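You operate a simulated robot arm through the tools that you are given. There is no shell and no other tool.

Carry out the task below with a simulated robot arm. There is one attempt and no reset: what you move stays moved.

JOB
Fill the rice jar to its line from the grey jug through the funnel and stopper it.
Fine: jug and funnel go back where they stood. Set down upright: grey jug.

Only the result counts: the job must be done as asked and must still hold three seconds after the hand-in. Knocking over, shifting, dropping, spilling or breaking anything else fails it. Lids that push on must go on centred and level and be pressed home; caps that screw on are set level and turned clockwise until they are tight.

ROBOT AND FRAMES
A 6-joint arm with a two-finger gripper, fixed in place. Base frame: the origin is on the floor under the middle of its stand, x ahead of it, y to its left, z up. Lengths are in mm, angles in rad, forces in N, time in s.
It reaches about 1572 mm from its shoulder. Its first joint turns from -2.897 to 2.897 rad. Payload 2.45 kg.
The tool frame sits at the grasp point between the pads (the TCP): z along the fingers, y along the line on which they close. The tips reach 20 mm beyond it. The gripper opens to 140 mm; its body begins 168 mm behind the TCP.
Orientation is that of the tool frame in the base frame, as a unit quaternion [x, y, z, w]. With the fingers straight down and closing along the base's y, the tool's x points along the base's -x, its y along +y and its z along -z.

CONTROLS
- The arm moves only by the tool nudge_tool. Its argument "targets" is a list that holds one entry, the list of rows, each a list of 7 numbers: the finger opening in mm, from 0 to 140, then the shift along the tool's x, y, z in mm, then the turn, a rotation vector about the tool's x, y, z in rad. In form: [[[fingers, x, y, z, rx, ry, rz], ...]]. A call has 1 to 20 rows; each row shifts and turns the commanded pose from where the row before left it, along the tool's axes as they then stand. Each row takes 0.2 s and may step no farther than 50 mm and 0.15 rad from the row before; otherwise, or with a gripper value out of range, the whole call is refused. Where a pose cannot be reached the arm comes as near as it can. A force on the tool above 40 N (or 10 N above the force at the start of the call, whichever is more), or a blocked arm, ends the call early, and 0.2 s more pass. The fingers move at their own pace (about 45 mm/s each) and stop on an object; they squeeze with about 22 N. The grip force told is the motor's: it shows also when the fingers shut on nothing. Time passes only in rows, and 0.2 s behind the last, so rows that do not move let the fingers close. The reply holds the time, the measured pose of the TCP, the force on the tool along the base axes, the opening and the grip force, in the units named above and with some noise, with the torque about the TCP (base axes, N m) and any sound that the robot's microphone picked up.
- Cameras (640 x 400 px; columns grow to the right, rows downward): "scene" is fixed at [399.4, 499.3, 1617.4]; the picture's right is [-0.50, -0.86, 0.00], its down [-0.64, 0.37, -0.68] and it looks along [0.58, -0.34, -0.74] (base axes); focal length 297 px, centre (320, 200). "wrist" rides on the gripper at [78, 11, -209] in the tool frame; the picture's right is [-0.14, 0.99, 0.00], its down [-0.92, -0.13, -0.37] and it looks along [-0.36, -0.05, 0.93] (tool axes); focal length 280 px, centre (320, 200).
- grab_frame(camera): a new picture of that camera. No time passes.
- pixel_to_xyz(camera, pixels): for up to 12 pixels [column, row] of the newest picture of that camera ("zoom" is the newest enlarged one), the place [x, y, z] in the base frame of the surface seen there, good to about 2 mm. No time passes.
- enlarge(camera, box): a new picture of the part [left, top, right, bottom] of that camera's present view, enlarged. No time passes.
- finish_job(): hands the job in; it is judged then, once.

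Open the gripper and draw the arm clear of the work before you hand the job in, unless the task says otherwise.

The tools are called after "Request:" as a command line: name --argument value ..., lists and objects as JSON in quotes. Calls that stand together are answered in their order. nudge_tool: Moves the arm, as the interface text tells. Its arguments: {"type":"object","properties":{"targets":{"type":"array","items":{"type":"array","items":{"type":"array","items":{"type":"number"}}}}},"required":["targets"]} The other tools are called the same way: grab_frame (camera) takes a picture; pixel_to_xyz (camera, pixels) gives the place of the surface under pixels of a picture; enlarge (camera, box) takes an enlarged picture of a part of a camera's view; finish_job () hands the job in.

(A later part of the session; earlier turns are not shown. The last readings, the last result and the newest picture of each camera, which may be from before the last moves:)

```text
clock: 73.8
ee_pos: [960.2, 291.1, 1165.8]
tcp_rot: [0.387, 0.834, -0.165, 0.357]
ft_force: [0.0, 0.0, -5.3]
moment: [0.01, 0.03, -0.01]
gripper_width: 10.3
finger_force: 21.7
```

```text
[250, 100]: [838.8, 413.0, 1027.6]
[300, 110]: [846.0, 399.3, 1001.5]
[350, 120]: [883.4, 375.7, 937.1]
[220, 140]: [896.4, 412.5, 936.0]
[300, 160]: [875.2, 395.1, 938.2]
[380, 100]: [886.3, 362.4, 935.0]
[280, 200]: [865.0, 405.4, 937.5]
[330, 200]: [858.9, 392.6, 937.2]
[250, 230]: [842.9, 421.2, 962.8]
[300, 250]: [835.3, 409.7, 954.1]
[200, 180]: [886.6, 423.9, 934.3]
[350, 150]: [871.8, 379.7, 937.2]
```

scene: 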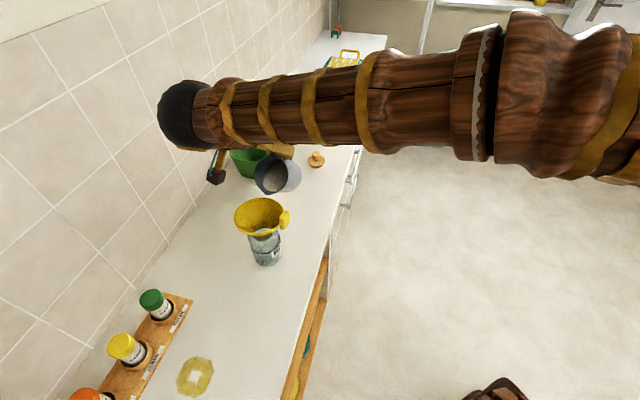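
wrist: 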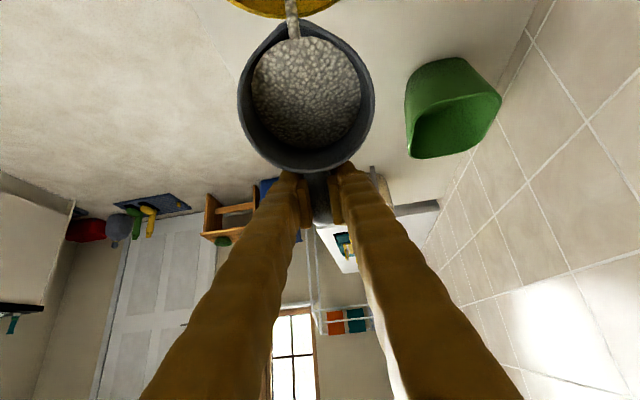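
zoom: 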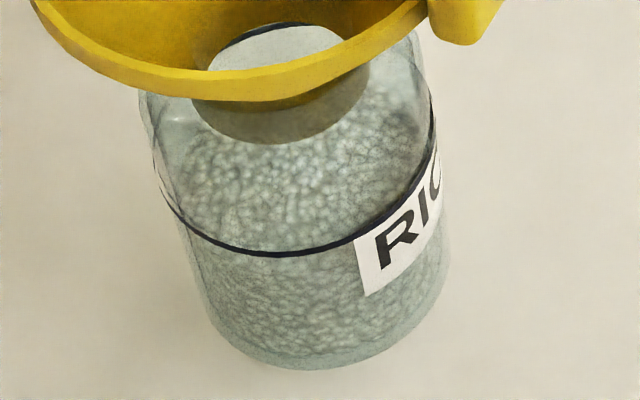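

Rice surface averages ≈937.5 versus the line at ≈951.5, so ~14 mm more is needed. I tilt forward again by 0.075 rad (to ≈0.885) and check.

Request:
nudge_tool --targets '[[[0, -0.3, 0, -2.98, 0, -0.025, 0], [0, -0.3, 0, -2.98, 0, -0.025, 0], [0, -0.3, 0, -2.98, 0, -0.025, 0], [0, 0, 0, 0, 0, 0, 0]]]'

Request:
grab_frame --camera "scene"

Request:
enlarge --camera "scene" --box '[225, 170, 305, 280]'

Request:
pixel_to_xyz --camera "scene" --pixels '[[268, 243], [264, 242], [258, 242], [272, 241], [260, 228], [262, 222], [267, 246], [261, 244]]'

```text
clock: 74.8
ee_pos: [955.7, 294.7, 1172.7]
tcp_rot: [0.381, 0.82, -0.179, 0.387]
ft_force: [-0.1, -0.8, -5.0]
moment: [-0.02, 0.04, 0.0]
gripper_width: 10.3
finger_force: 22.4
```

```text
taken
```

scene: 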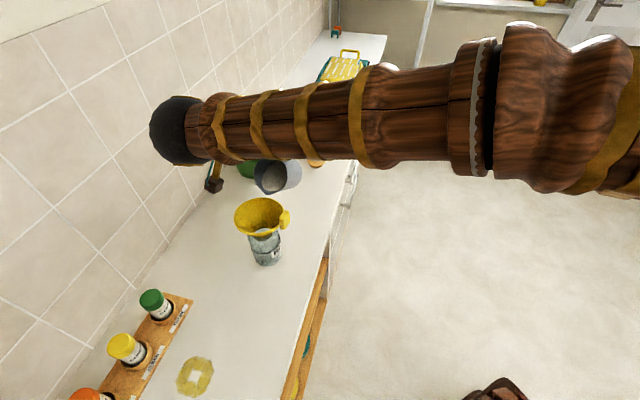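

```text
3.64 times, centred on (265, 225) of scene
```

zoom: 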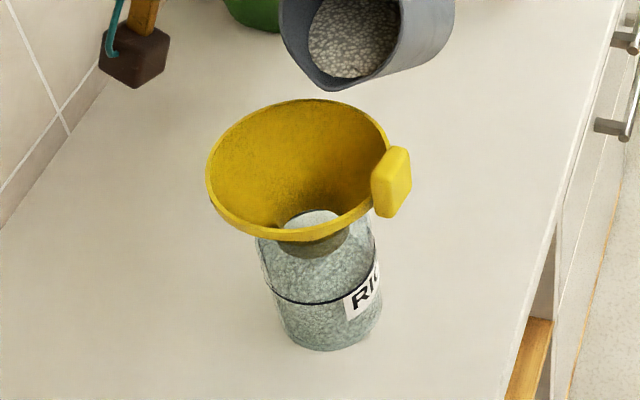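

```text
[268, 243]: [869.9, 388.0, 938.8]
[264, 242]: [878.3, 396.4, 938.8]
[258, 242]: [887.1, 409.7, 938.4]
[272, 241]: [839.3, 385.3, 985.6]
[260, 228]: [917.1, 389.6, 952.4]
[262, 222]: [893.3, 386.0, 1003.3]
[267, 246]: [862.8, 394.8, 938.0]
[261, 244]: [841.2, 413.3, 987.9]
```

No flow yet at 0.88 rad (level 938.5). I go on by 0.025–0.03 rad at a time.

Request:
nudge_tool --targets '[[[0, -0.35, 0, -3.57, 0, -0.03, 0], [0, 0, 0, 0, 0, 0, 0]]]'

Request:
grab_frame --camera "scene"

Request:
enlarge --camera "scene" --box '[225, 170, 305, 280]'

Request:
pixel_to_xyz --camera "scene" --pixels '[[268, 243], [264, 242], [258, 242], [272, 244], [260, 228], [262, 222], [267, 246], [263, 244]]'

```text
clock: 75.4
ee_pos: [955.1, 296.4, 1176.0]
tcp_rot: [0.378, 0.815, -0.184, 0.4]
ft_force: [0.0, -0.2, -4.6]
moment: [0.03, 0.01, 0.03]
gripper_width: 10.4
finger_force: 22.0
```

```text
taken
```

scene: 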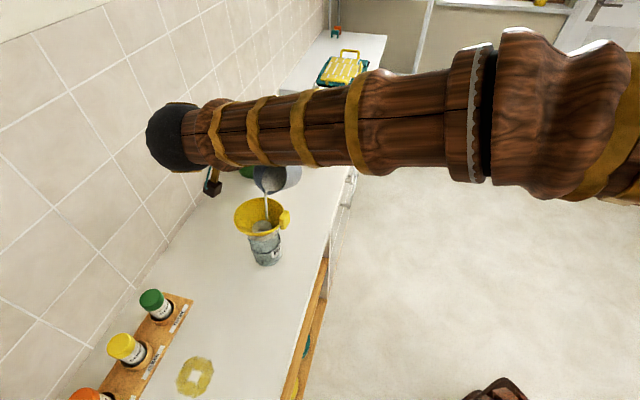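

```text
3.64 times, centred on (265, 225) of scene
```

zoom: 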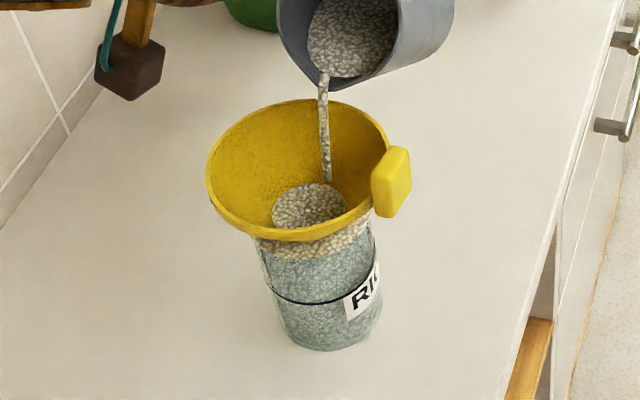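

```text
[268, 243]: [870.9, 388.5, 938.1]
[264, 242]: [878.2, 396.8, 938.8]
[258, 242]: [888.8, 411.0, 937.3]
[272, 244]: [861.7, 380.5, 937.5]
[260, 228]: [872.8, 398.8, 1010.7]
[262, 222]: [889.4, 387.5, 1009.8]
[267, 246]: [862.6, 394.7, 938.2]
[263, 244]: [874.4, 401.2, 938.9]
```

Flow resumed. I hold briefly (0.6 s) and re-measure.

Request:
nudge_tool --targets '[[[0, 0, 0, 0, 0, 0, 0], [0, 0, 0, 0, 0, 0, 0]]]'

Request:
grab_frame --camera "scene"

Request:
enlarge --camera "scene" --box '[225, 170, 305, 280]'

Request:
pixel_to_xyz --camera "scene" --pixels '[[268, 243], [264, 242], [258, 242], [272, 244], [260, 228], [262, 222], [267, 246], [263, 244]]'

```text
clock: 76.0
ee_pos: [953.8, 296.4, 1174.3]
tcp_rot: [0.378, 0.814, -0.185, 0.4]
ft_force: [0.0, -0.3, -5.5]
moment: [0.01, -0.01, 0.03]
gripper_width: 10.4
finger_force: 21.9
```

```text
taken
```

scene: 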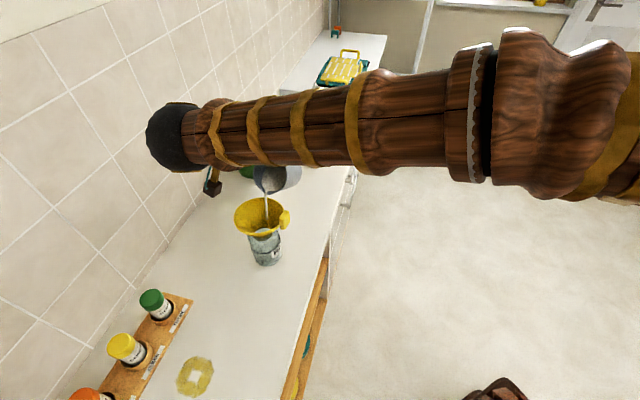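

```text
3.64 times, centred on (265, 225) of scene
```

zoom: 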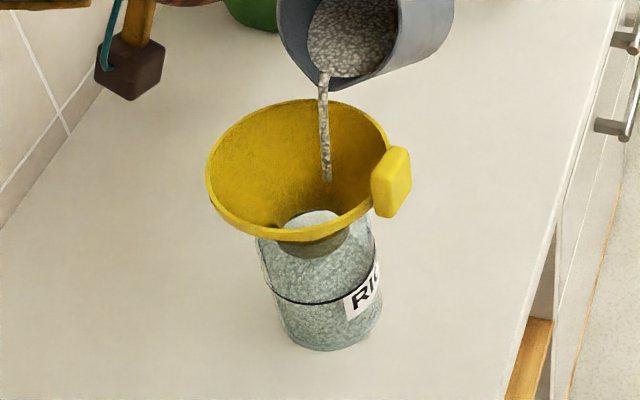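

```text
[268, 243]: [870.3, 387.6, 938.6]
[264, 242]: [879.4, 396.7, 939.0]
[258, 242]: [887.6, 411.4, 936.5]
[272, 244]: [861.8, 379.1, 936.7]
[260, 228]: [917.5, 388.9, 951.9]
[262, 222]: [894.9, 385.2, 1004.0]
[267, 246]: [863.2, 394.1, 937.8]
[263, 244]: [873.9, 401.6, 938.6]
```

The stream is still running though the level reads ≈938; I wait another 0.4 s and check again.

Request:
nudge_tool --targets '[[[0, 0, 0, 0, 0, 0, 0]]]'

Request:
grab_frame --camera "scene"

Request:
enlarge --camera "scene" --box '[240, 225, 295, 270]'

Request:
pixel_to_xyz --camera "scene" --pixels '[[268, 243], [264, 242], [258, 242], [272, 244], [260, 228], [262, 222], [267, 246], [263, 244], [266, 190], [267, 205]]'

```text
clock: 76.4
ee_pos: [954.5, 296.9, 1176.1]
tcp_rot: [0.378, 0.814, -0.185, 0.399]
ft_force: [0.0, 0.2, -5.3]
moment: [0.01, -0.01, 0.04]
gripper_width: 10.2
finger_force: 22.2
```

```text
taken
```

scene: 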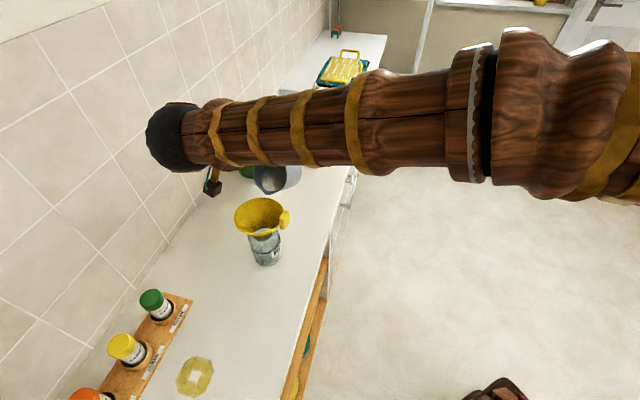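

```text
8.89 times, centred on (268, 248) of scene
```

zoom: 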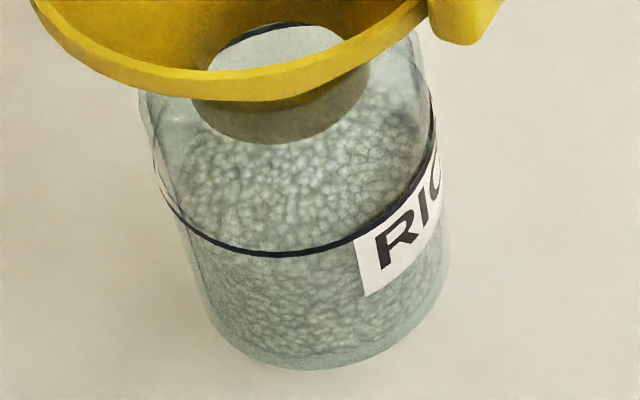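

```text
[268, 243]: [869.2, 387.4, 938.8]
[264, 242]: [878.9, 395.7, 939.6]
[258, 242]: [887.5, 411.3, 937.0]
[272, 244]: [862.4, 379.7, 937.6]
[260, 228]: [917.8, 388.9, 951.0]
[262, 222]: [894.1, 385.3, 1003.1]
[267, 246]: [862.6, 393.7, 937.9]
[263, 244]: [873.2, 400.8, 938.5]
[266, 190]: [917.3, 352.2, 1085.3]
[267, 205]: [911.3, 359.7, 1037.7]
```

The stream stopped by itself: flow is quasi-static with tilt (~150 mm of jar level per rad), so I need ≈0.09 rad more. I add 0.04 rad and wait until it settles.

Request:
nudge_tool --targets '[[[0, -0.24, 0, -2.38, 0, -0.02, 0], [0, -0.24, 0, -2.38, 0, -0.02, 0], [0, 0, 0, 0, 0, 0, 0], [0, 0, 0, 0, 0, 0, 0], [0, 0, 0, 0, 0, 0, 0]]]'

Request:
grab_frame --camera "scene"

Request:
enlarge --camera "scene" --box '[225, 170, 305, 280]'

Request:
pixel_to_xyz --camera "scene" --pixels '[[268, 243], [264, 242], [258, 242], [272, 244], [260, 228], [262, 222], [267, 246], [263, 244]]'

```text
clock: 77.6
ee_pos: [951.2, 300.5, 1178.5]
tcp_rot: [0.375, 0.805, -0.193, 0.416]
ft_force: [-0.4, 0.6, -5.3]
moment: [0.02, -0.01, 0.0]
gripper_width: 10.2
finger_force: 21.6
```

```text
taken
```

scene: 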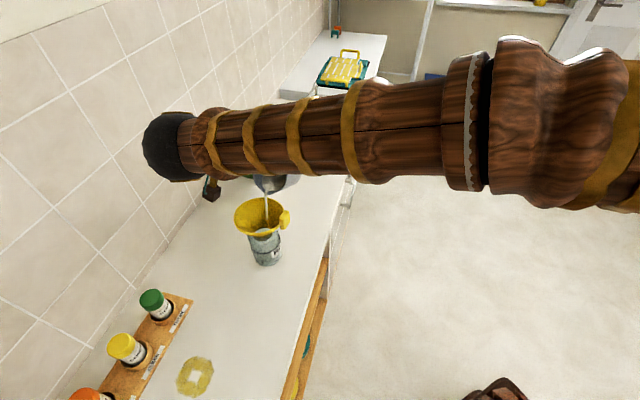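

```text
3.64 times, centred on (265, 225) of scene
```

zoom: 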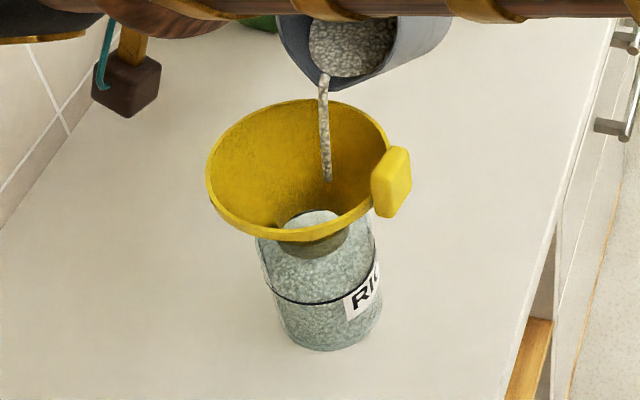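

```text
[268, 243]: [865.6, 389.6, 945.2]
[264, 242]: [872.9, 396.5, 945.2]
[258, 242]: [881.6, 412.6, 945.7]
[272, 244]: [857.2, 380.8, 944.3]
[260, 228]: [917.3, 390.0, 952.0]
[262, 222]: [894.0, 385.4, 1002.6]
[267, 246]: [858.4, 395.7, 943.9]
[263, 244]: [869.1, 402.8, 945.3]
```

Level ≈945 and the stream is thinning. I wait 0.6 s for it to settle before the last small increment.

Request:
nudge_tool --targets '[[[0, 0, 0, 0, 0, 0, 0], [0, 0, 0, 0, 0, 0, 0]]]'

Request:
grab_frame --camera "scene"

Request:
enlarge --camera "scene" --box '[225, 170, 305, 280]'

Request:
pixel_to_xyz --camera "scene" --pixels '[[268, 243], [264, 242], [258, 242], [272, 244], [260, 228], [262, 222], [267, 246], [263, 244]]'

```text
clock: 78.2
ee_pos: [952.8, 299.5, 1179.1]
tcp_rot: [0.375, 0.805, -0.193, 0.417]
ft_force: [0.5, 0.8, -5.1]
moment: [0.0, 0.0, 0.04]
gripper_width: 10.3
finger_force: 21.3
```

```text
taken
```

scene: 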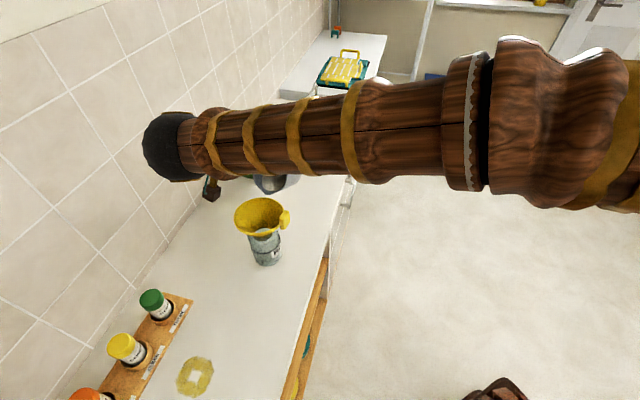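

```text
3.64 times, centred on (265, 225) of scene
```

zoom: 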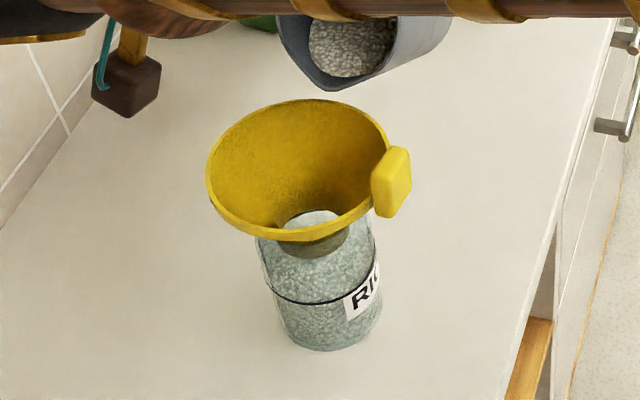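

```text
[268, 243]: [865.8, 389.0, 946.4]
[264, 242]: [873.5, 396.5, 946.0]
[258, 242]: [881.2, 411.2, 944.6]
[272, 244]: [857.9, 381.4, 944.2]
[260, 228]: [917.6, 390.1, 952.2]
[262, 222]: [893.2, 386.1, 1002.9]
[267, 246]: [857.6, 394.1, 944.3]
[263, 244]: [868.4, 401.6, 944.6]
```

Settled at ≈945 (φ≈0.955). ~6 mm remain; I add 0.03 rad and wait for it to settle.

Request:
nudge_tool --targets '[[[0, -0.18, 0, -1.79, 0, -0.015, 0], [0, -0.18, 0, -1.79, 0, -0.015, 0], [0, 0, 0, 0, 0, 0, 0], [0, 0, 0, 0, 0, 0, 0], [0, 0, 0, 0, 0, 0, 0], [0, 0, 0, 0, 0, 0, 0]]]'

Request:
grab_frame --camera "scene"

Request:
enlarge --camera "scene" --box '[225, 170, 305, 280]'

Request:
pixel_to_xyz --camera "scene" --pixels '[[268, 243], [264, 242], [258, 242], [272, 244], [260, 228], [262, 222], [267, 245], [263, 244]]'

```text
clock: 79.6
ee_pos: [950.7, 301.5, 1181.4]
tcp_rot: [0.372, 0.799, -0.199, 0.428]
ft_force: [-0.5, 0.6, -5.0]
moment: [0.01, 0.02, 0.02]
gripper_width: 10.2
finger_force: 22.0
```

```text
taken
```

scene: 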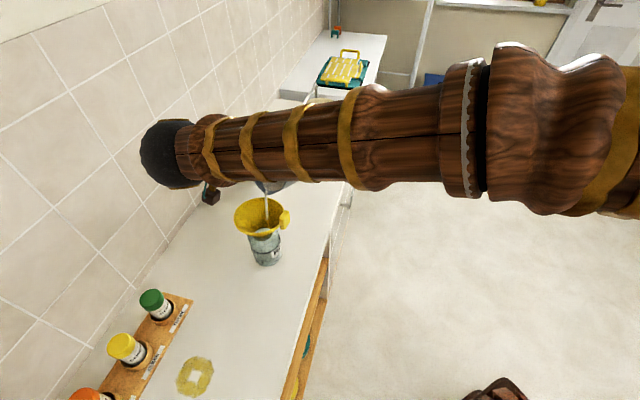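

```text
3.64 times, centred on (265, 225) of scene
```

zoom: 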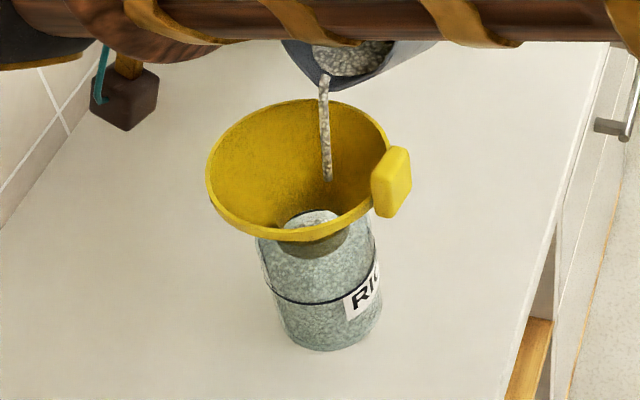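

```text
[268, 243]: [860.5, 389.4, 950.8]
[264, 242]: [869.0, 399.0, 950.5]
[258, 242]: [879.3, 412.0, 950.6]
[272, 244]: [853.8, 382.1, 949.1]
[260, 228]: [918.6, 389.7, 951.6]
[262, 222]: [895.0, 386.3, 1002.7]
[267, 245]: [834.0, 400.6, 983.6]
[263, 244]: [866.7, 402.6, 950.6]
```

Level ≈950.5 with the stream still trickling, so I tilt back right away to stop at the line.

Request:
nudge_tool --targets '[[[0, 1.2, 0, 9.5, 0, 0.08, 0], [0, 0.82, 0, 5.93, 0, 0.05, 0]]]'

Request:
grab_frame --camera "scene"

Request:
enlarge --camera "scene" --box '[225, 170, 305, 280]'

Request:
pixel_to_xyz --camera "scene" --pixels '[[268, 243], [264, 242], [258, 242], [272, 244], [260, 228], [262, 222], [270, 240], [263, 244], [260, 241], [274, 240]]'

```text
clock: 80.2
ee_pos: [958.1, 293.2, 1170.4]
tcp_rot: [0.384, 0.825, -0.174, 0.376]
ft_force: [0.5, 0.6, -5.2]
moment: [0.0, -0.02, 0.03]
gripper_width: 10.2
finger_force: 21.8
```

```text
taken
```

scene: 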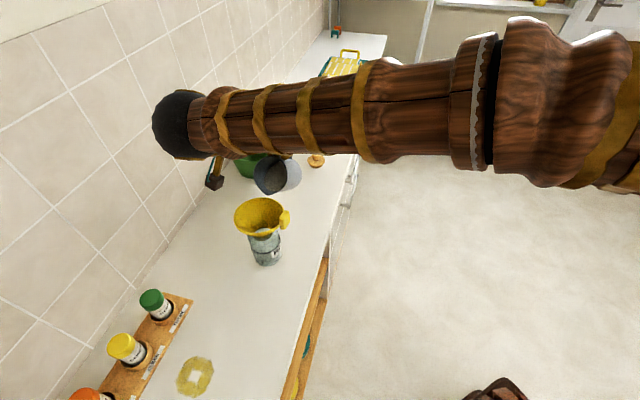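

```text
3.64 times, centred on (265, 225) of scene
```

zoom: 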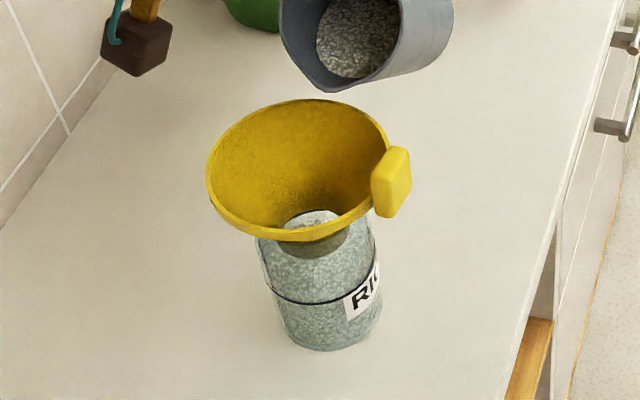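

```text
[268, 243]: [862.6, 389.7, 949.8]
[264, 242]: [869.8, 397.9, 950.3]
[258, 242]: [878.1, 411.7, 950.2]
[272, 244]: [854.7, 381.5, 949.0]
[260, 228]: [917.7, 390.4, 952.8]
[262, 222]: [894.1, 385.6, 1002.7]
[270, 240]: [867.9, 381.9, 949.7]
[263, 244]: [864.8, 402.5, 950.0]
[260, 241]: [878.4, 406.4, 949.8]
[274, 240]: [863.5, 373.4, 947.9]
```

The stream stopped; the surface reads ≈950 against a line at ≈951.5. I zoom in to compare the rice edge with the ring directly.

Request:
enlarge --camera "scene" --box '[245, 228, 287, 262]'

Request:
pixel_to_xyz --camera "zoom" --pixels '[[150, 240], [200, 265], [250, 280], [300, 285], [350, 278], [300, 270], [300, 300], [250, 265], [200, 250], [120, 180], [220, 150], [400, 130]]'

```text
11.76 times, centred on (266, 245) of scene
```

zoom: 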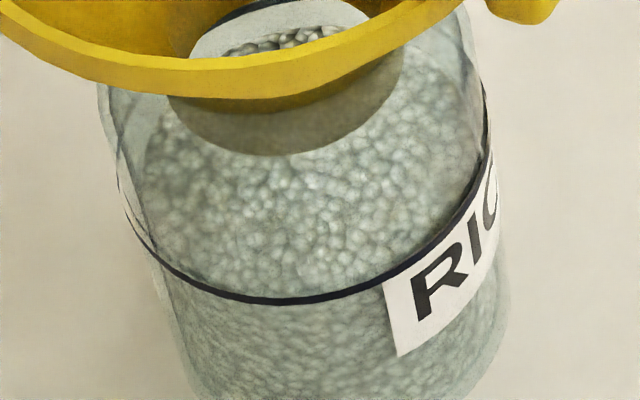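

```text
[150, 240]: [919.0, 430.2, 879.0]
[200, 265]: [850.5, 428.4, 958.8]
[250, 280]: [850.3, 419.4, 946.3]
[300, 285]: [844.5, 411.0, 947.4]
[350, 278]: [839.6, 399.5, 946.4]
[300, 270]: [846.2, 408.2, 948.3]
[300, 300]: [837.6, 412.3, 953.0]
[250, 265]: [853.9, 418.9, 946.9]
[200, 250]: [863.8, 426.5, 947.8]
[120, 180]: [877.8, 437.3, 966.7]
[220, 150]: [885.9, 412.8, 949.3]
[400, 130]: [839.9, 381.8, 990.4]
```

The rice edge sits at or just below the ring (surface ≈949.5 vs line ≈951.5). I give one brief final trickle: return to φ≈0.985 for 0.4 s and tilt back in the same call.

Request:
nudge_tool --targets '[[[0, -0.7, 0, -9.55, 0, -0.08, 0], [0, -0.53, 0, -5.96, 0, -0.05, 0], [0, 0, 0, 0, 0, 0, 0], [0, 0, 0, 0, 0, 0, 0], [0, 1.46, 0, 9.47, 0, 0.08, 0], [0, 0.82, 0, 5.93, 0, 0.05, 0], [0, 0, 0, 0, 0, 0, 0]]]'

Request:
grab_frame --camera "scene"

Request:
enlarge --camera "scene" --box '[225, 170, 305, 280]'

Request:
pixel_to_xyz --camera "scene" --pixels '[[268, 243], [264, 242], [258, 242], [272, 244], [260, 228], [262, 222], [270, 240], [263, 244], [260, 241], [274, 240]]'

```text
clock: 81.8
ee_pos: [958.4, 292.8, 1170.9]
tcp_rot: [0.383, 0.826, -0.173, 0.375]
ft_force: [-0.2, 0.0, -5.6]
moment: [0.0, -0.02, -0.01]
gripper_width: 10.3
finger_force: 21.4
```

```text
taken
```

scene: 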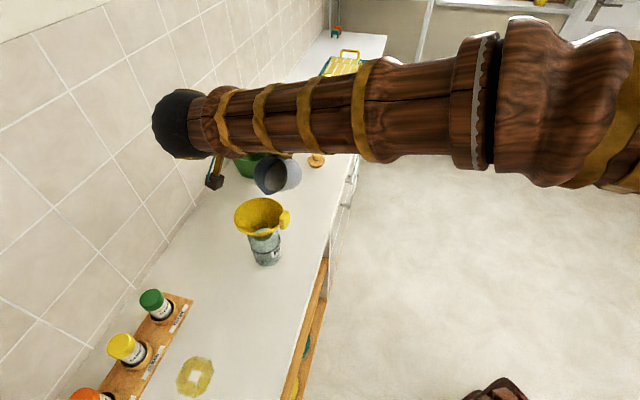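

```text
3.64 times, centred on (265, 225) of scene
```

zoom: 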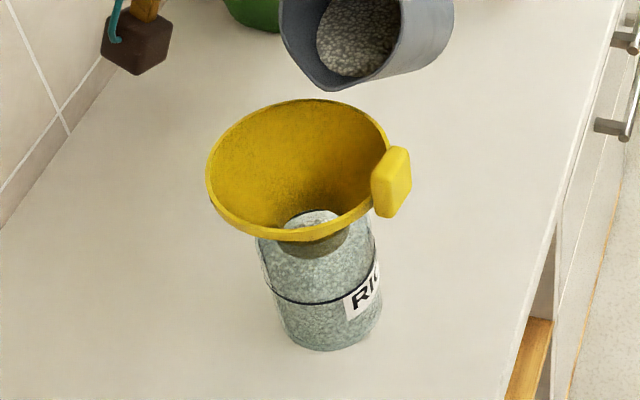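

```text
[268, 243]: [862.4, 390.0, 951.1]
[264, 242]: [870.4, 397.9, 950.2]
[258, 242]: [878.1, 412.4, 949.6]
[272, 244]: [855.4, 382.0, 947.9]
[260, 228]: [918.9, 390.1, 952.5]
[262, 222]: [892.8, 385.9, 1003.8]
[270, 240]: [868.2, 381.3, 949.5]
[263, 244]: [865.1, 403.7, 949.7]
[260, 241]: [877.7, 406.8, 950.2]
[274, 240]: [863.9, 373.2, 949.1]
```

Level still ≈950. One more slightly larger nudge (φ≈1.0 for 0.4 s) to close the last 1–1.5 mm.

Request:
nudge_tool --targets '[[[0, -0.7, 0, -9.55, 0, -0.08, 0], [0, -0.6, 0, -7.75, 0, -0.065, 0], [0, 0, 0, 0, 0, 0, 0], [0, 0, 0, 0, 0, 0, 0], [0, 1.46, 0, 9.47, 0, 0.08, 0], [0, 1.13, 0, 7.7, 0, 0.065, 0], [0, 0, 0, 0, 0, 0, 0]]]'

Request:
grab_frame --camera "scene"

Request:
enlarge --camera "scene" --box '[245, 228, 287, 262]'

Request:
pixel_to_xyz --camera "scene" --pixels '[[268, 243], [264, 242], [258, 242], [272, 244], [260, 228], [262, 222], [270, 240], [263, 244], [260, 241], [274, 240]]'

```text
clock: 83.4
ee_pos: [956.6, 294.1, 1169.9]
tcp_rot: [0.384, 0.825, -0.174, 0.376]
ft_force: [-0.1, 0.2, -3.9]
moment: [0.0, 0.0, 0.0]
gripper_width: 10.4
finger_force: 22.0
```

```text
taken
```

scene: 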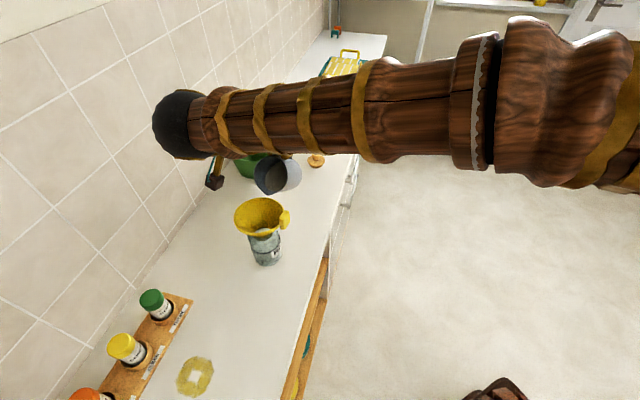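

```text
11.76 times, centred on (266, 245) of scene
```

zoom: 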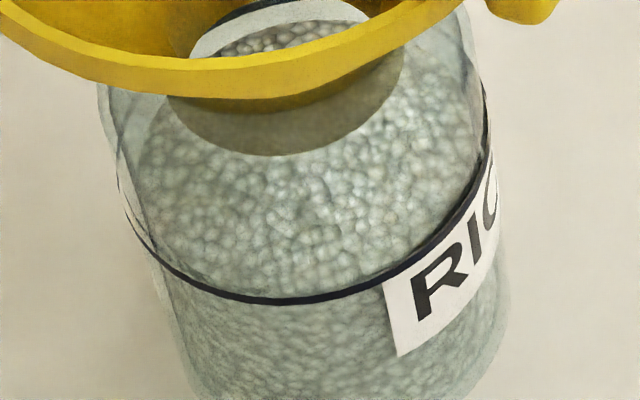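

```text
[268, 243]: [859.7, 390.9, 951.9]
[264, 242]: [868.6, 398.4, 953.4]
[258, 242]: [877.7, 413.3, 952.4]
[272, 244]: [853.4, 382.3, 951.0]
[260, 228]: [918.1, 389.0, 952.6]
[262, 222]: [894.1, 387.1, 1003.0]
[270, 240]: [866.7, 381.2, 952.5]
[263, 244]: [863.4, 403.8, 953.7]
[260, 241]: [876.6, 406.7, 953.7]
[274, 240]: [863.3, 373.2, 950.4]
```

Surface now averages ≈952 against the line at ≈951.5–952: filled to the line. I raise the jug straight up 140 mm, staying tilted, then bring it upright.

Request:
nudge_tool --targets '[[[0, -7.5, 0, -6.5, 0, 0, 0], [0, -13, 0, -11.3, 0, 0, 0], [0, -15.1, 0, -13.1, 0, 0, 0], [0, -15.1, 0, -13.1, 0, 0, 0], [0, -15.1, 0, -13.1, 0, 0, 0], [0, -15.1, 0, -13.1, 0, 0, 0], [0, -13, 0, -11.3, 0, 0, 0], [0, -7.5, 0, -6.5, 0, 0, 0], [0, 0, 0, 0, 0, 0, 0]]]'

Request:
nudge_tool --targets '[[[0, 0.82, 0, 5.93, 0, 0.05, 0], [0, 0.82, 0, 5.93, 0, 0.05, 0], [0, 0.82, 0, 5.93, 0, 0.05, 0], [0, 0.82, 0, 5.93, 0, 0.05, 0], [0, 0.82, 0, 5.93, 0, 0.05, 0], [0, 0.82, 0, 5.93, 0, 0.05, 0], [0, 0.82, 0, 5.93, 0, 0.05, 0], [0, 0.82, 0, 5.93, 0, 0.05, 0], [0, 0.82, 0, 5.93, 0, 0.05, 0], [0, 0.82, 0, 5.93, 0, 0.05, 0], [0, 0.82, 0, 5.93, 0, 0.05, 0], [0, 0.82, 0, 5.93, 0, 0.05, 0], [0, 0.82, 0, 5.93, 0, 0.05, 0], [0, 0.82, 0, 5.93, 0, 0.05, 0], [0, 0.82, 0, 5.93, 0, 0.05, 0], [0, 0.82, 0, 5.93, 0, 0.05, 0], [0, 0.82, 0, 5.93, 0, 0.055, 0], [0, 0, 0, 0, 0, 0, 0]]]'

Request:
grab_frame --camera "wrist"

Request:
grab_frame --camera "scene"

```text
clock: 85.4
ee_pos: [958.7, 292.1, 1304.8]
tcp_rot: [0.383, 0.826, -0.173, 0.375]
ft_force: [-0.4, 0.4, -3.2]
moment: [0.02, 0.01, 0.01]
gripper_width: 10.6
finger_force: 22.0
```

```text
clock: 89.2
ee_pos: [976.4, 269.3, 1211.2]
tcp_rot: [0.421, 0.907, 0.0, 0.001]
ft_force: [0.1, -0.1, -5.2]
moment: [-0.21, -0.17, 0.02]
gripper_width: 10.2
finger_force: 22.4
```

```text
taken
```

wrist: 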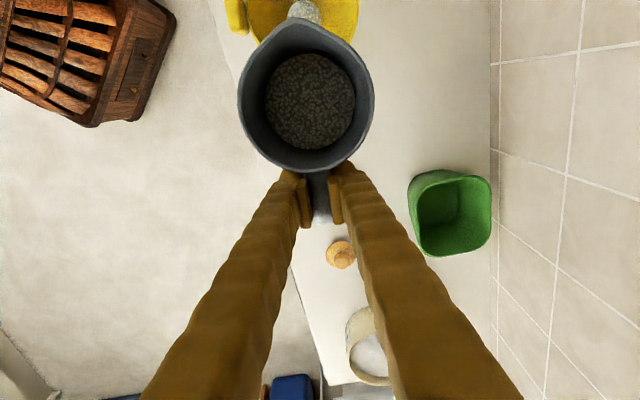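

```text
taken
```

scene: 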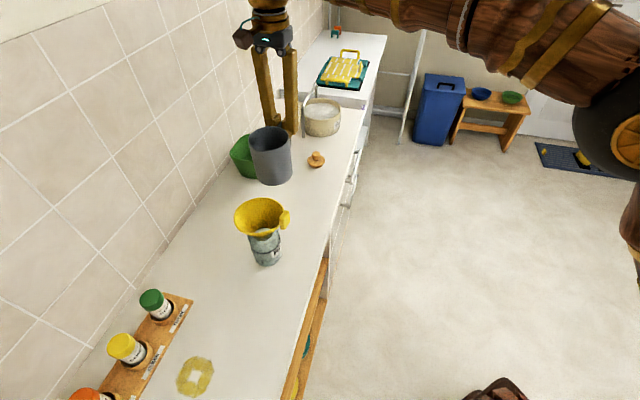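

The jug is upright again (q back to vertical). I carry it back over the funnel (base at z≈1116 vs tab top 1090) to above its original spot.

Request:
nudge_tool --targets '[[[0, 8, -1.72, 0, 0, 0, 0], [0, 14, -1.72, 0, 0, 0, 0], [0, 18, -1.72, 0, 0, 0, 0], [0, 19.27, -1.72, 0, 0, 0, 0], [0, 19.27, -1.72, 0, 0, 0, 0], [0, 19.27, -1.72, 0, 0, 0, 0], [0, 19.27, -1.72, 0, 0, 0, 0], [0, 19.27, -1.72, 0, 0, 0, 0], [0, 19.27, -1.72, 0, 0, 0, 0], [0, 19.27, -1.72, 0, 0, 0, 0], [0, 19.27, -1.72, 0, 0, 0, 0], [0, 19.27, -1.72, 0, 0, 0, 0], [0, 19.27, -1.72, 0, 0, 0, 0], [0, 19.27, -1.72, 0, 0, 0, 0], [0, 19.27, -1.72, 0, 0, 0, 0], [0, 18, -1.72, 0, 0, 0, 0], [0, 14, -1.72, 0, 0, 0, 0], [0, 8, -1.72, 0, 0, 0, 0], [0, 0, 0, 0, 0, 0, 0]]]'

Request:
grab_frame --camera "wrist"

Request:
pixel_to_xyz --camera "wrist" --pixels '[[239, 95], [250, 140], [285, 168], [372, 115], [370, 80], [293, 20], [300, 19], [275, 32], [356, 55], [360, 142]]'

```text
clock: 93.2
ee_pos: [753.7, 488.2, 1211.9]
tcp_rot: [0.421, 0.907, 0.001, 0.0]
ft_force: [0.6, 0.1, -4.8]
moment: [-0.21, -0.2, 0.03]
gripper_width: 10.5
finger_force: 21.6
```

```text
taken
```

wrist: 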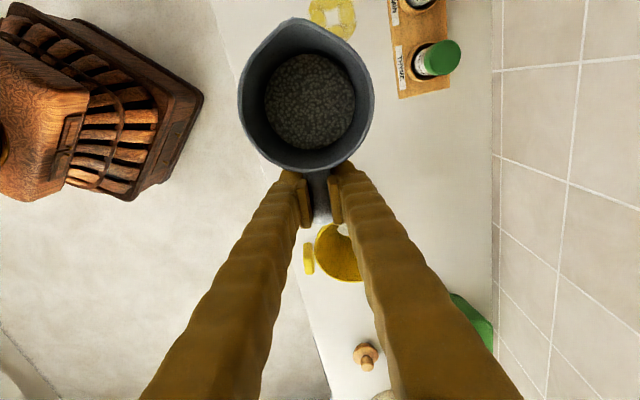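

```text
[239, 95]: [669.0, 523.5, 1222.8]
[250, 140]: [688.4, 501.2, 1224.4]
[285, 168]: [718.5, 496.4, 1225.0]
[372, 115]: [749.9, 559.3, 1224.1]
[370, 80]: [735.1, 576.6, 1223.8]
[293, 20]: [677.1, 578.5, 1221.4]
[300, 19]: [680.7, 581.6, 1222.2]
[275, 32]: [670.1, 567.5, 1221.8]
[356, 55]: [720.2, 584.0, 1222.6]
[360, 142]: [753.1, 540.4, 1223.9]
```

Jug is back above its spot (rim points within ~1 mm of the pick-up position); it pitches ~1.9° spout-down in the grip. I descend 220 mm gently, then correct that pitch by +0.03 rad.

Request:
nudge_tool --targets '[[[0, 0, 0, 8, 0, 0, 0], [0, 0, 0, 14, 0, 0, 0], [0, 0, 0, 18, 0, 0, 0], [0, 0, 0, 20, 0, 0, 0], [0, 0, 0, 20, 0, 0, 0], [0, 0, 0, 20, 0, 0, 0], [0, 0, 0, 20, 0, 0, 0], [0, 0, 0, 20, 0, 0, 0], [0, 0, 0, 20, 0, 0, 0], [0, 0, 0, 20, 0, 0, 0], [0, 0, 0, 20, 0, 0, 0], [0, 0, 0, 14, 0, 0, 0], [0, 0, 0, 6, 0, 0, 0], [0, 0, 0, 0, 0, 0.03, 0], [0, 0, 0, 0, 0, 0, 0]]]'

Request:
grab_frame --camera "wrist"

Request:
pixel_to_xyz --camera "wrist" --pixels '[[239, 95], [250, 140], [285, 168], [372, 115], [370, 80], [293, 20], [300, 19], [275, 32], [356, 55], [360, 142]]'

Request:
enlarge --camera "scene" --box '[190, 260, 300, 360]'

```text
clock: 96.4
ee_pos: [753.8, 488.3, 991.5]
tcp_rot: [0.421, 0.907, 0.007, -0.013]
ft_force: [0.1, 0.9, -5.1]
moment: [-0.17, -0.15, 0.0]
gripper_width: 10.2
finger_force: 22.5
```

```text
taken
```

wrist: 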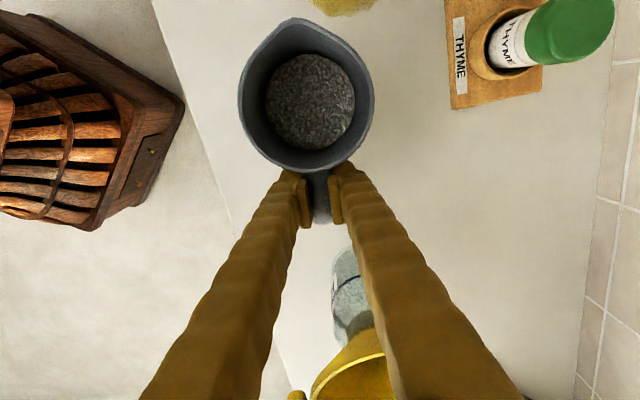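

```text
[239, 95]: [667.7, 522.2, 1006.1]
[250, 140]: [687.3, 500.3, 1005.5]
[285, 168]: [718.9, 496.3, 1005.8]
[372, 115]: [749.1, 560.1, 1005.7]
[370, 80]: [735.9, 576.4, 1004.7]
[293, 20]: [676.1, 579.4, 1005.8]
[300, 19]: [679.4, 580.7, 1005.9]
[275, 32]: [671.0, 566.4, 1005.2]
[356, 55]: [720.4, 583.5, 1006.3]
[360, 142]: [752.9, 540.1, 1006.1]
```

```text
4.00 times, centred on (245, 310) of scene
```

zoom: 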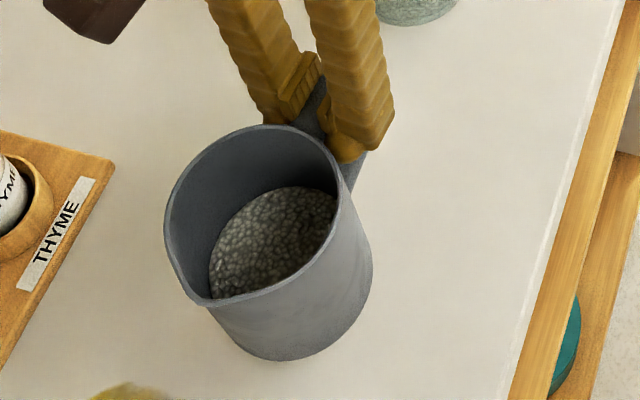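

The jug is perfectly level now (rim ≈1005.7 everywhere) and 15 mm above rest. I lower 13 mm, then feel for contact in 1 mm steps.

Request:
nudge_tool --targets '[[[0, 0, 0, 4, 0, 0, 0], [0, 0, 0, 4, 0, 0, 0], [0, 0, 0, 3, 0, 0, 0], [0, 0, 0, 2, 0, 0, 0], [0, 0, 0, 0, 0, 0, 0]]]'

Request:
nudge_tool --targets '[[[0, 0, 0, 1, 0, 0, 0], [0, 0, 0, 1, 0, 0, 0], [0, 0, 0, 0, 0, 0, 0]]]'

```text
clock: 97.6
ee_pos: [754.9, 487.7, 978.1]
tcp_rot: [0.421, 0.907, 0.007, -0.013]
ft_force: [-0.5, -0.5, -3.8]
moment: [-0.19, -0.16, 0.03]
gripper_width: 10.2
finger_force: 22.3
```

```text
clock: 98.4
ee_pos: [753.1, 488.2, 977.0]
tcp_rot: [0.421, 0.907, 0.007, -0.013]
ft_force: [0.8, -0.6, 1.2]
moment: [0.14, 0.1, 0.01]
gripper_width: 10.3
finger_force: 22.0
```

Contact: vertical load went from −4 to +1 N, so the jug is standing. I open the fingers gradually to release the handle.

Request:
nudge_tool --targets '[[[14, 0, 0, 0, 0, 0, 0], [20, 0, 0, 0, 0, 0, 0], [35, 0, 0, 0, 0, 0, 0], [60, 0, 0, 0, 0, 0, 0], [60, 0, 0, 0, 0, 0, 0]]]'

Request:
grab_frame --camera "wrist"

Request:
pixel_to_xyz --camera "wrist" --pixels '[[239, 95], [250, 140], [285, 168], [372, 115], [370, 80], [293, 20], [300, 19], [275, 32], [356, 55], [360, 142]]'

Request:
enlarge --camera "scene" --box '[190, 260, 300, 360]'

```text
clock: 99.6
ee_pos: [752.9, 488.0, 976.3]
tcp_rot: [0.422, 0.907, 0.007, -0.014]
ft_force: [-0.4, 0.8, -0.2]
moment: [-0.02, 0.01, -0.03]
gripper_width: 60.3
finger_force: 0.1
```

```text
taken
```

wrist: 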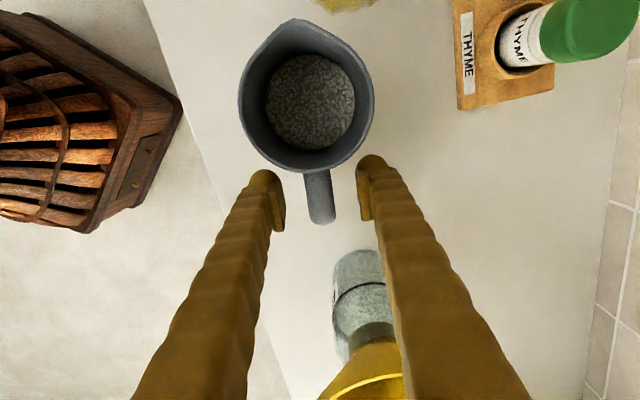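

```text
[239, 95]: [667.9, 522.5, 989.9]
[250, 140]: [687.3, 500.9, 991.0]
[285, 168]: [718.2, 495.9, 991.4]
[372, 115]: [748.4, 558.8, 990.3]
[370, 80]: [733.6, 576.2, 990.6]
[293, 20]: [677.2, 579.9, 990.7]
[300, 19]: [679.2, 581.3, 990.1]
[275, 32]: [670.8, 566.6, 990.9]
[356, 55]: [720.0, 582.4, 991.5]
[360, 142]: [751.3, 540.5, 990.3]
```

```text
4.00 times, centred on (245, 310) of scene
```

zoom: 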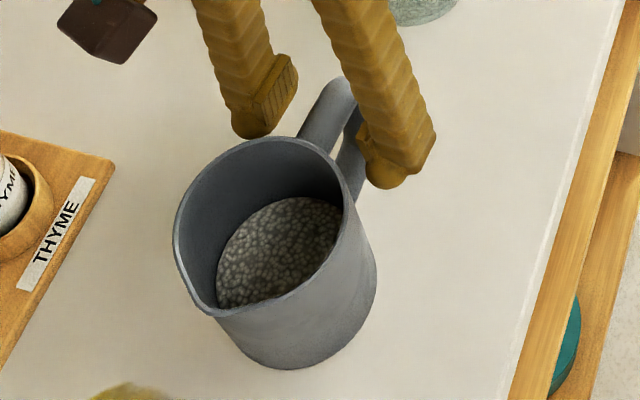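

The jug stands level (rim 990–991) at its original place. I raise the hand straight up, re-level it and move above the funnel tab near (820,354).

Request:
nudge_tool --targets '[[[60, -0.3, 0, -20, 0, 0, 0], [60, -1, 0, -35, 0, 0, 0], [60, -1.2, 0, -40, 0, 0, 0], [60, -1.3, 0, -45, 0, 0, 0], [60, -1.3, 0, -45, 0, 0, 0], [60, 0, 0, 0, 0, -0.03, 0], [60, -40, -5.5, 0, 0, 0, 0], [60, -40, -5.5, 0, 0, 0, 0], [60, -40, -5.5, 0, 0, 0, 0], [60, -26, -5, 0, 0, 0, 0], [60, 0, 0, 0, 0, 0, 0]]]'

Request:
grab_frame --camera "wrist"

Request:
grab_frame --camera "scene"

```text
clock: 102.0
ee_pos: [836.5, 354.8, 1160.7]
tcp_rot: [0.421, 0.907, 0.001, 0.0]
ft_force: [-0.7, 0.0, 0.0]
moment: [0.03, 0.0, 0.01]
gripper_width: 60.2
finger_force: 0.0
```

```text
taken
```

wrist: 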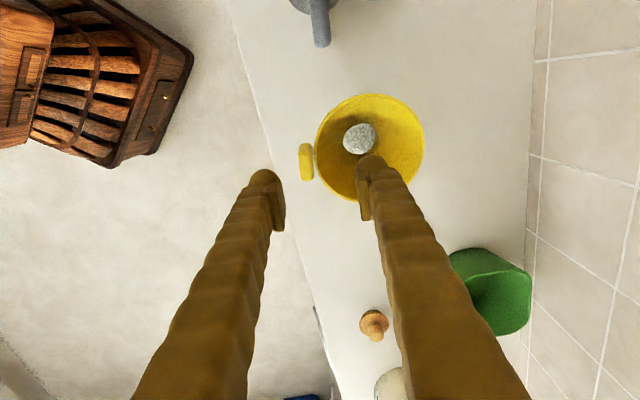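

```text
taken
```

scene: 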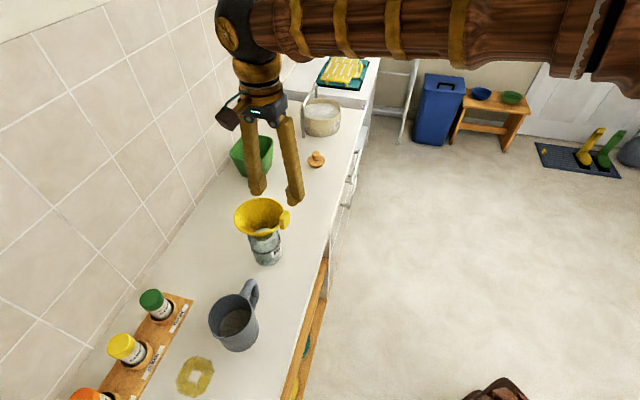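

I measure the tab and rim from here before grasping the funnel.

Request:
pixel_to_xyz --camera "wrist" --pixels '[[306, 150], [306, 161], [308, 175], [302, 160], [311, 160], [317, 130], [340, 103], [375, 95], [410, 112], [422, 145], [410, 180], [350, 198]]'

Request:
enlarge --camera "wrist" --box '[290, 80, 440, 220]'

```text
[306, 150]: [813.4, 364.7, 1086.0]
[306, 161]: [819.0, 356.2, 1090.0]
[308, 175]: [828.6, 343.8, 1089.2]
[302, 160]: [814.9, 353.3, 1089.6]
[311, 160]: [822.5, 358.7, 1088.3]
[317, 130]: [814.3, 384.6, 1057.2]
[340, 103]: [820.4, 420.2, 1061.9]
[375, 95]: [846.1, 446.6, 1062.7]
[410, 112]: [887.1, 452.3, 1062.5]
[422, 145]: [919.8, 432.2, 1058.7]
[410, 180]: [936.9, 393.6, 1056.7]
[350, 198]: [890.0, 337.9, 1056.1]
```

```text
2.86 times, centred on (365, 150) of wrist
```

zoom: 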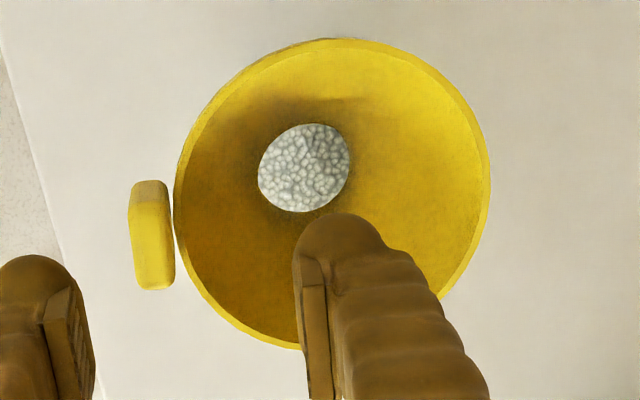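

Tab top centre is ≈(820,354.5,1090). I shift over it, turn +0.04 rad to match its slight rotation, and descend to z≈1115 for a final alignment check.

Request:
nudge_tool --targets '[[[60, 10.4, -12.8, 0, 0, 0, 0], [60, 0, 0, 0, 0, 0, 0.04], [60, 0, 0, 23, 0, 0, 0], [60, 0, 0, 23, 0, 0, 0], [60, 0, 0, 0, 0, 0, 0]]]'

Request:
grab_frame --camera "wrist"

Request:
enlarge --camera "wrist" --box '[250, 110, 410, 230]'

```text
clock: 103.2
ee_pos: [822.6, 354.8, 1115.3]
tcp_rot: [0.439, 0.898, 0.0, 0.0]
ft_force: [0.1, -0.1, 0.0]
moment: [0.01, -0.04, -0.02]
gripper_width: 60.2
finger_force: 0.0
```

```text
taken
```

wrist: 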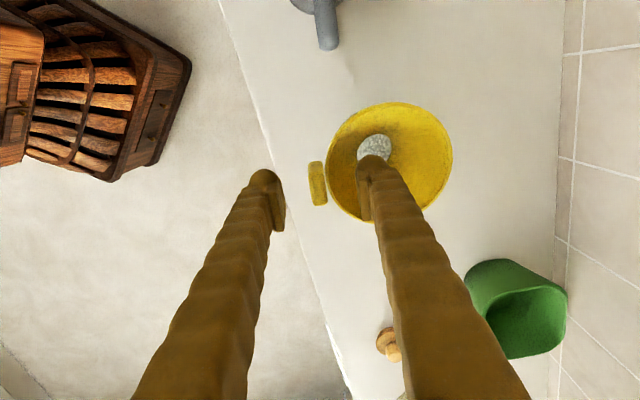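

```text
3.33 times, centred on (330, 170) of wrist
```

zoom: 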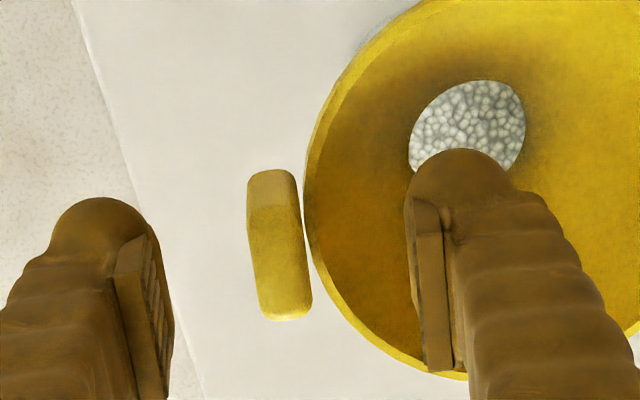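

Aligned within ~1.5 mm; I shift −1.5 mm in tool y, descend to z≈1084 and close on the tab.

Request:
nudge_tool --targets '[[[60, 0, -1.5, 15, 0, 0, 0], [60, 0, 0, 16.5, 0, 0, 0], [40, 0, 0, 0, 0, 0, 0], [20, 0, 0, 0, 0, 0, 0], [0, 0, 0, 0, 0, 0, 0], [0, 0, 0, 0, 0, 0, 0], [0, 0, 0, 0, 0, 0, 0]]]'

Request:
grab_frame --camera "wrist"

Request:
grab_frame --camera "scene"

Request:
enlarge --camera "scene" --box '[225, 190, 305, 270]'

```text
clock: 104.8
ee_pos: [820.2, 354.4, 1083.3]
tcp_rot: [0.439, 0.899, 0.001, 0.0]
ft_force: [-0.8, -0.5, 0.5]
moment: [-0.04, 0.06, -0.03]
gripper_width: 13.6
finger_force: 22.2
```

```text
taken
```

wrist: 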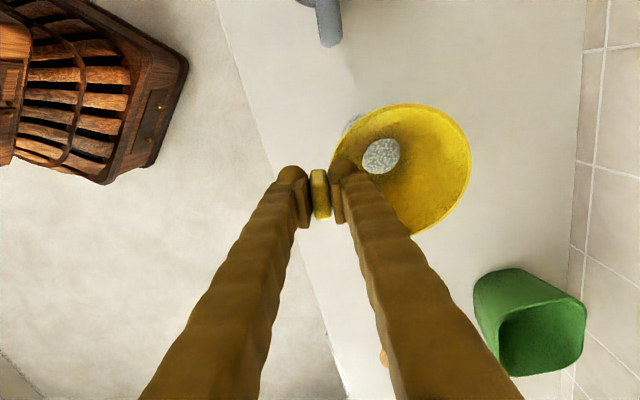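

```text
taken
```

scene: 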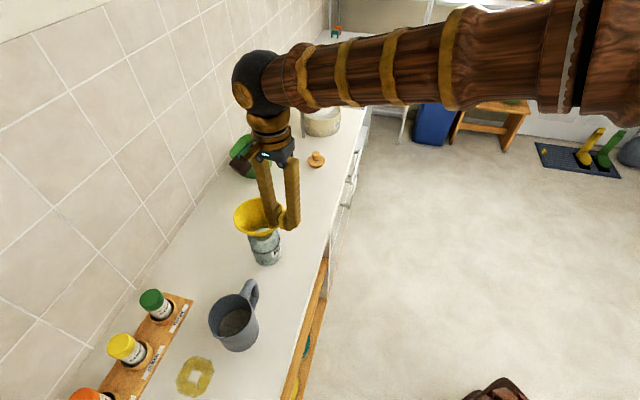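

```text
5.00 times, centred on (265, 230) of scene
```

zoom: 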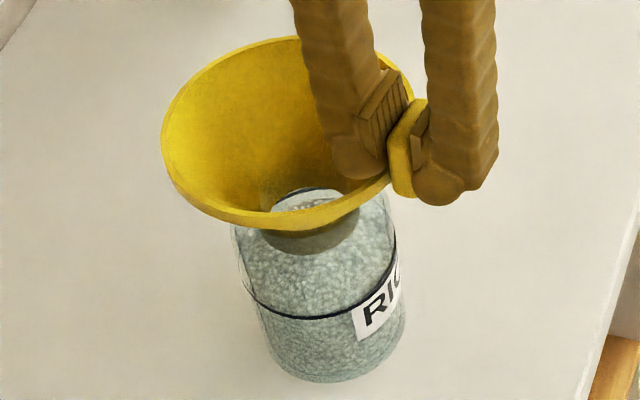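

Gripped (13.6 mm) and the jar hasn't moved. I lift the funnel straight up slowly, 10 mm first, watching the jar.

Request:
nudge_tool --targets '[[[0, 0, 0, -2, 0, 0, 0], [0, 0, 0, -4, 0, 0, 0], [0, 0, 0, -4, 0, 0, 0], [0, 0, 0, 0, 0, 0, 0]]]'

Request:
enlarge --camera "scene" --box '[225, 190, 305, 270]'

```text
clock: 105.8
ee_pos: [820.2, 353.4, 1093.7]
tcp_rot: [0.439, 0.898, 0.0, 0.001]
ft_force: [0.0, 0.7, -1.4]
moment: [-0.06, 0.09, -0.02]
gripper_width: 13.9
finger_force: 22.0
```

```text
5.00 times, centred on (265, 230) of scene
```

zoom: 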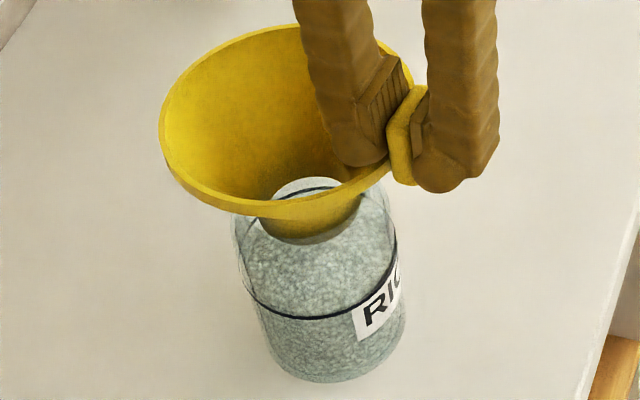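

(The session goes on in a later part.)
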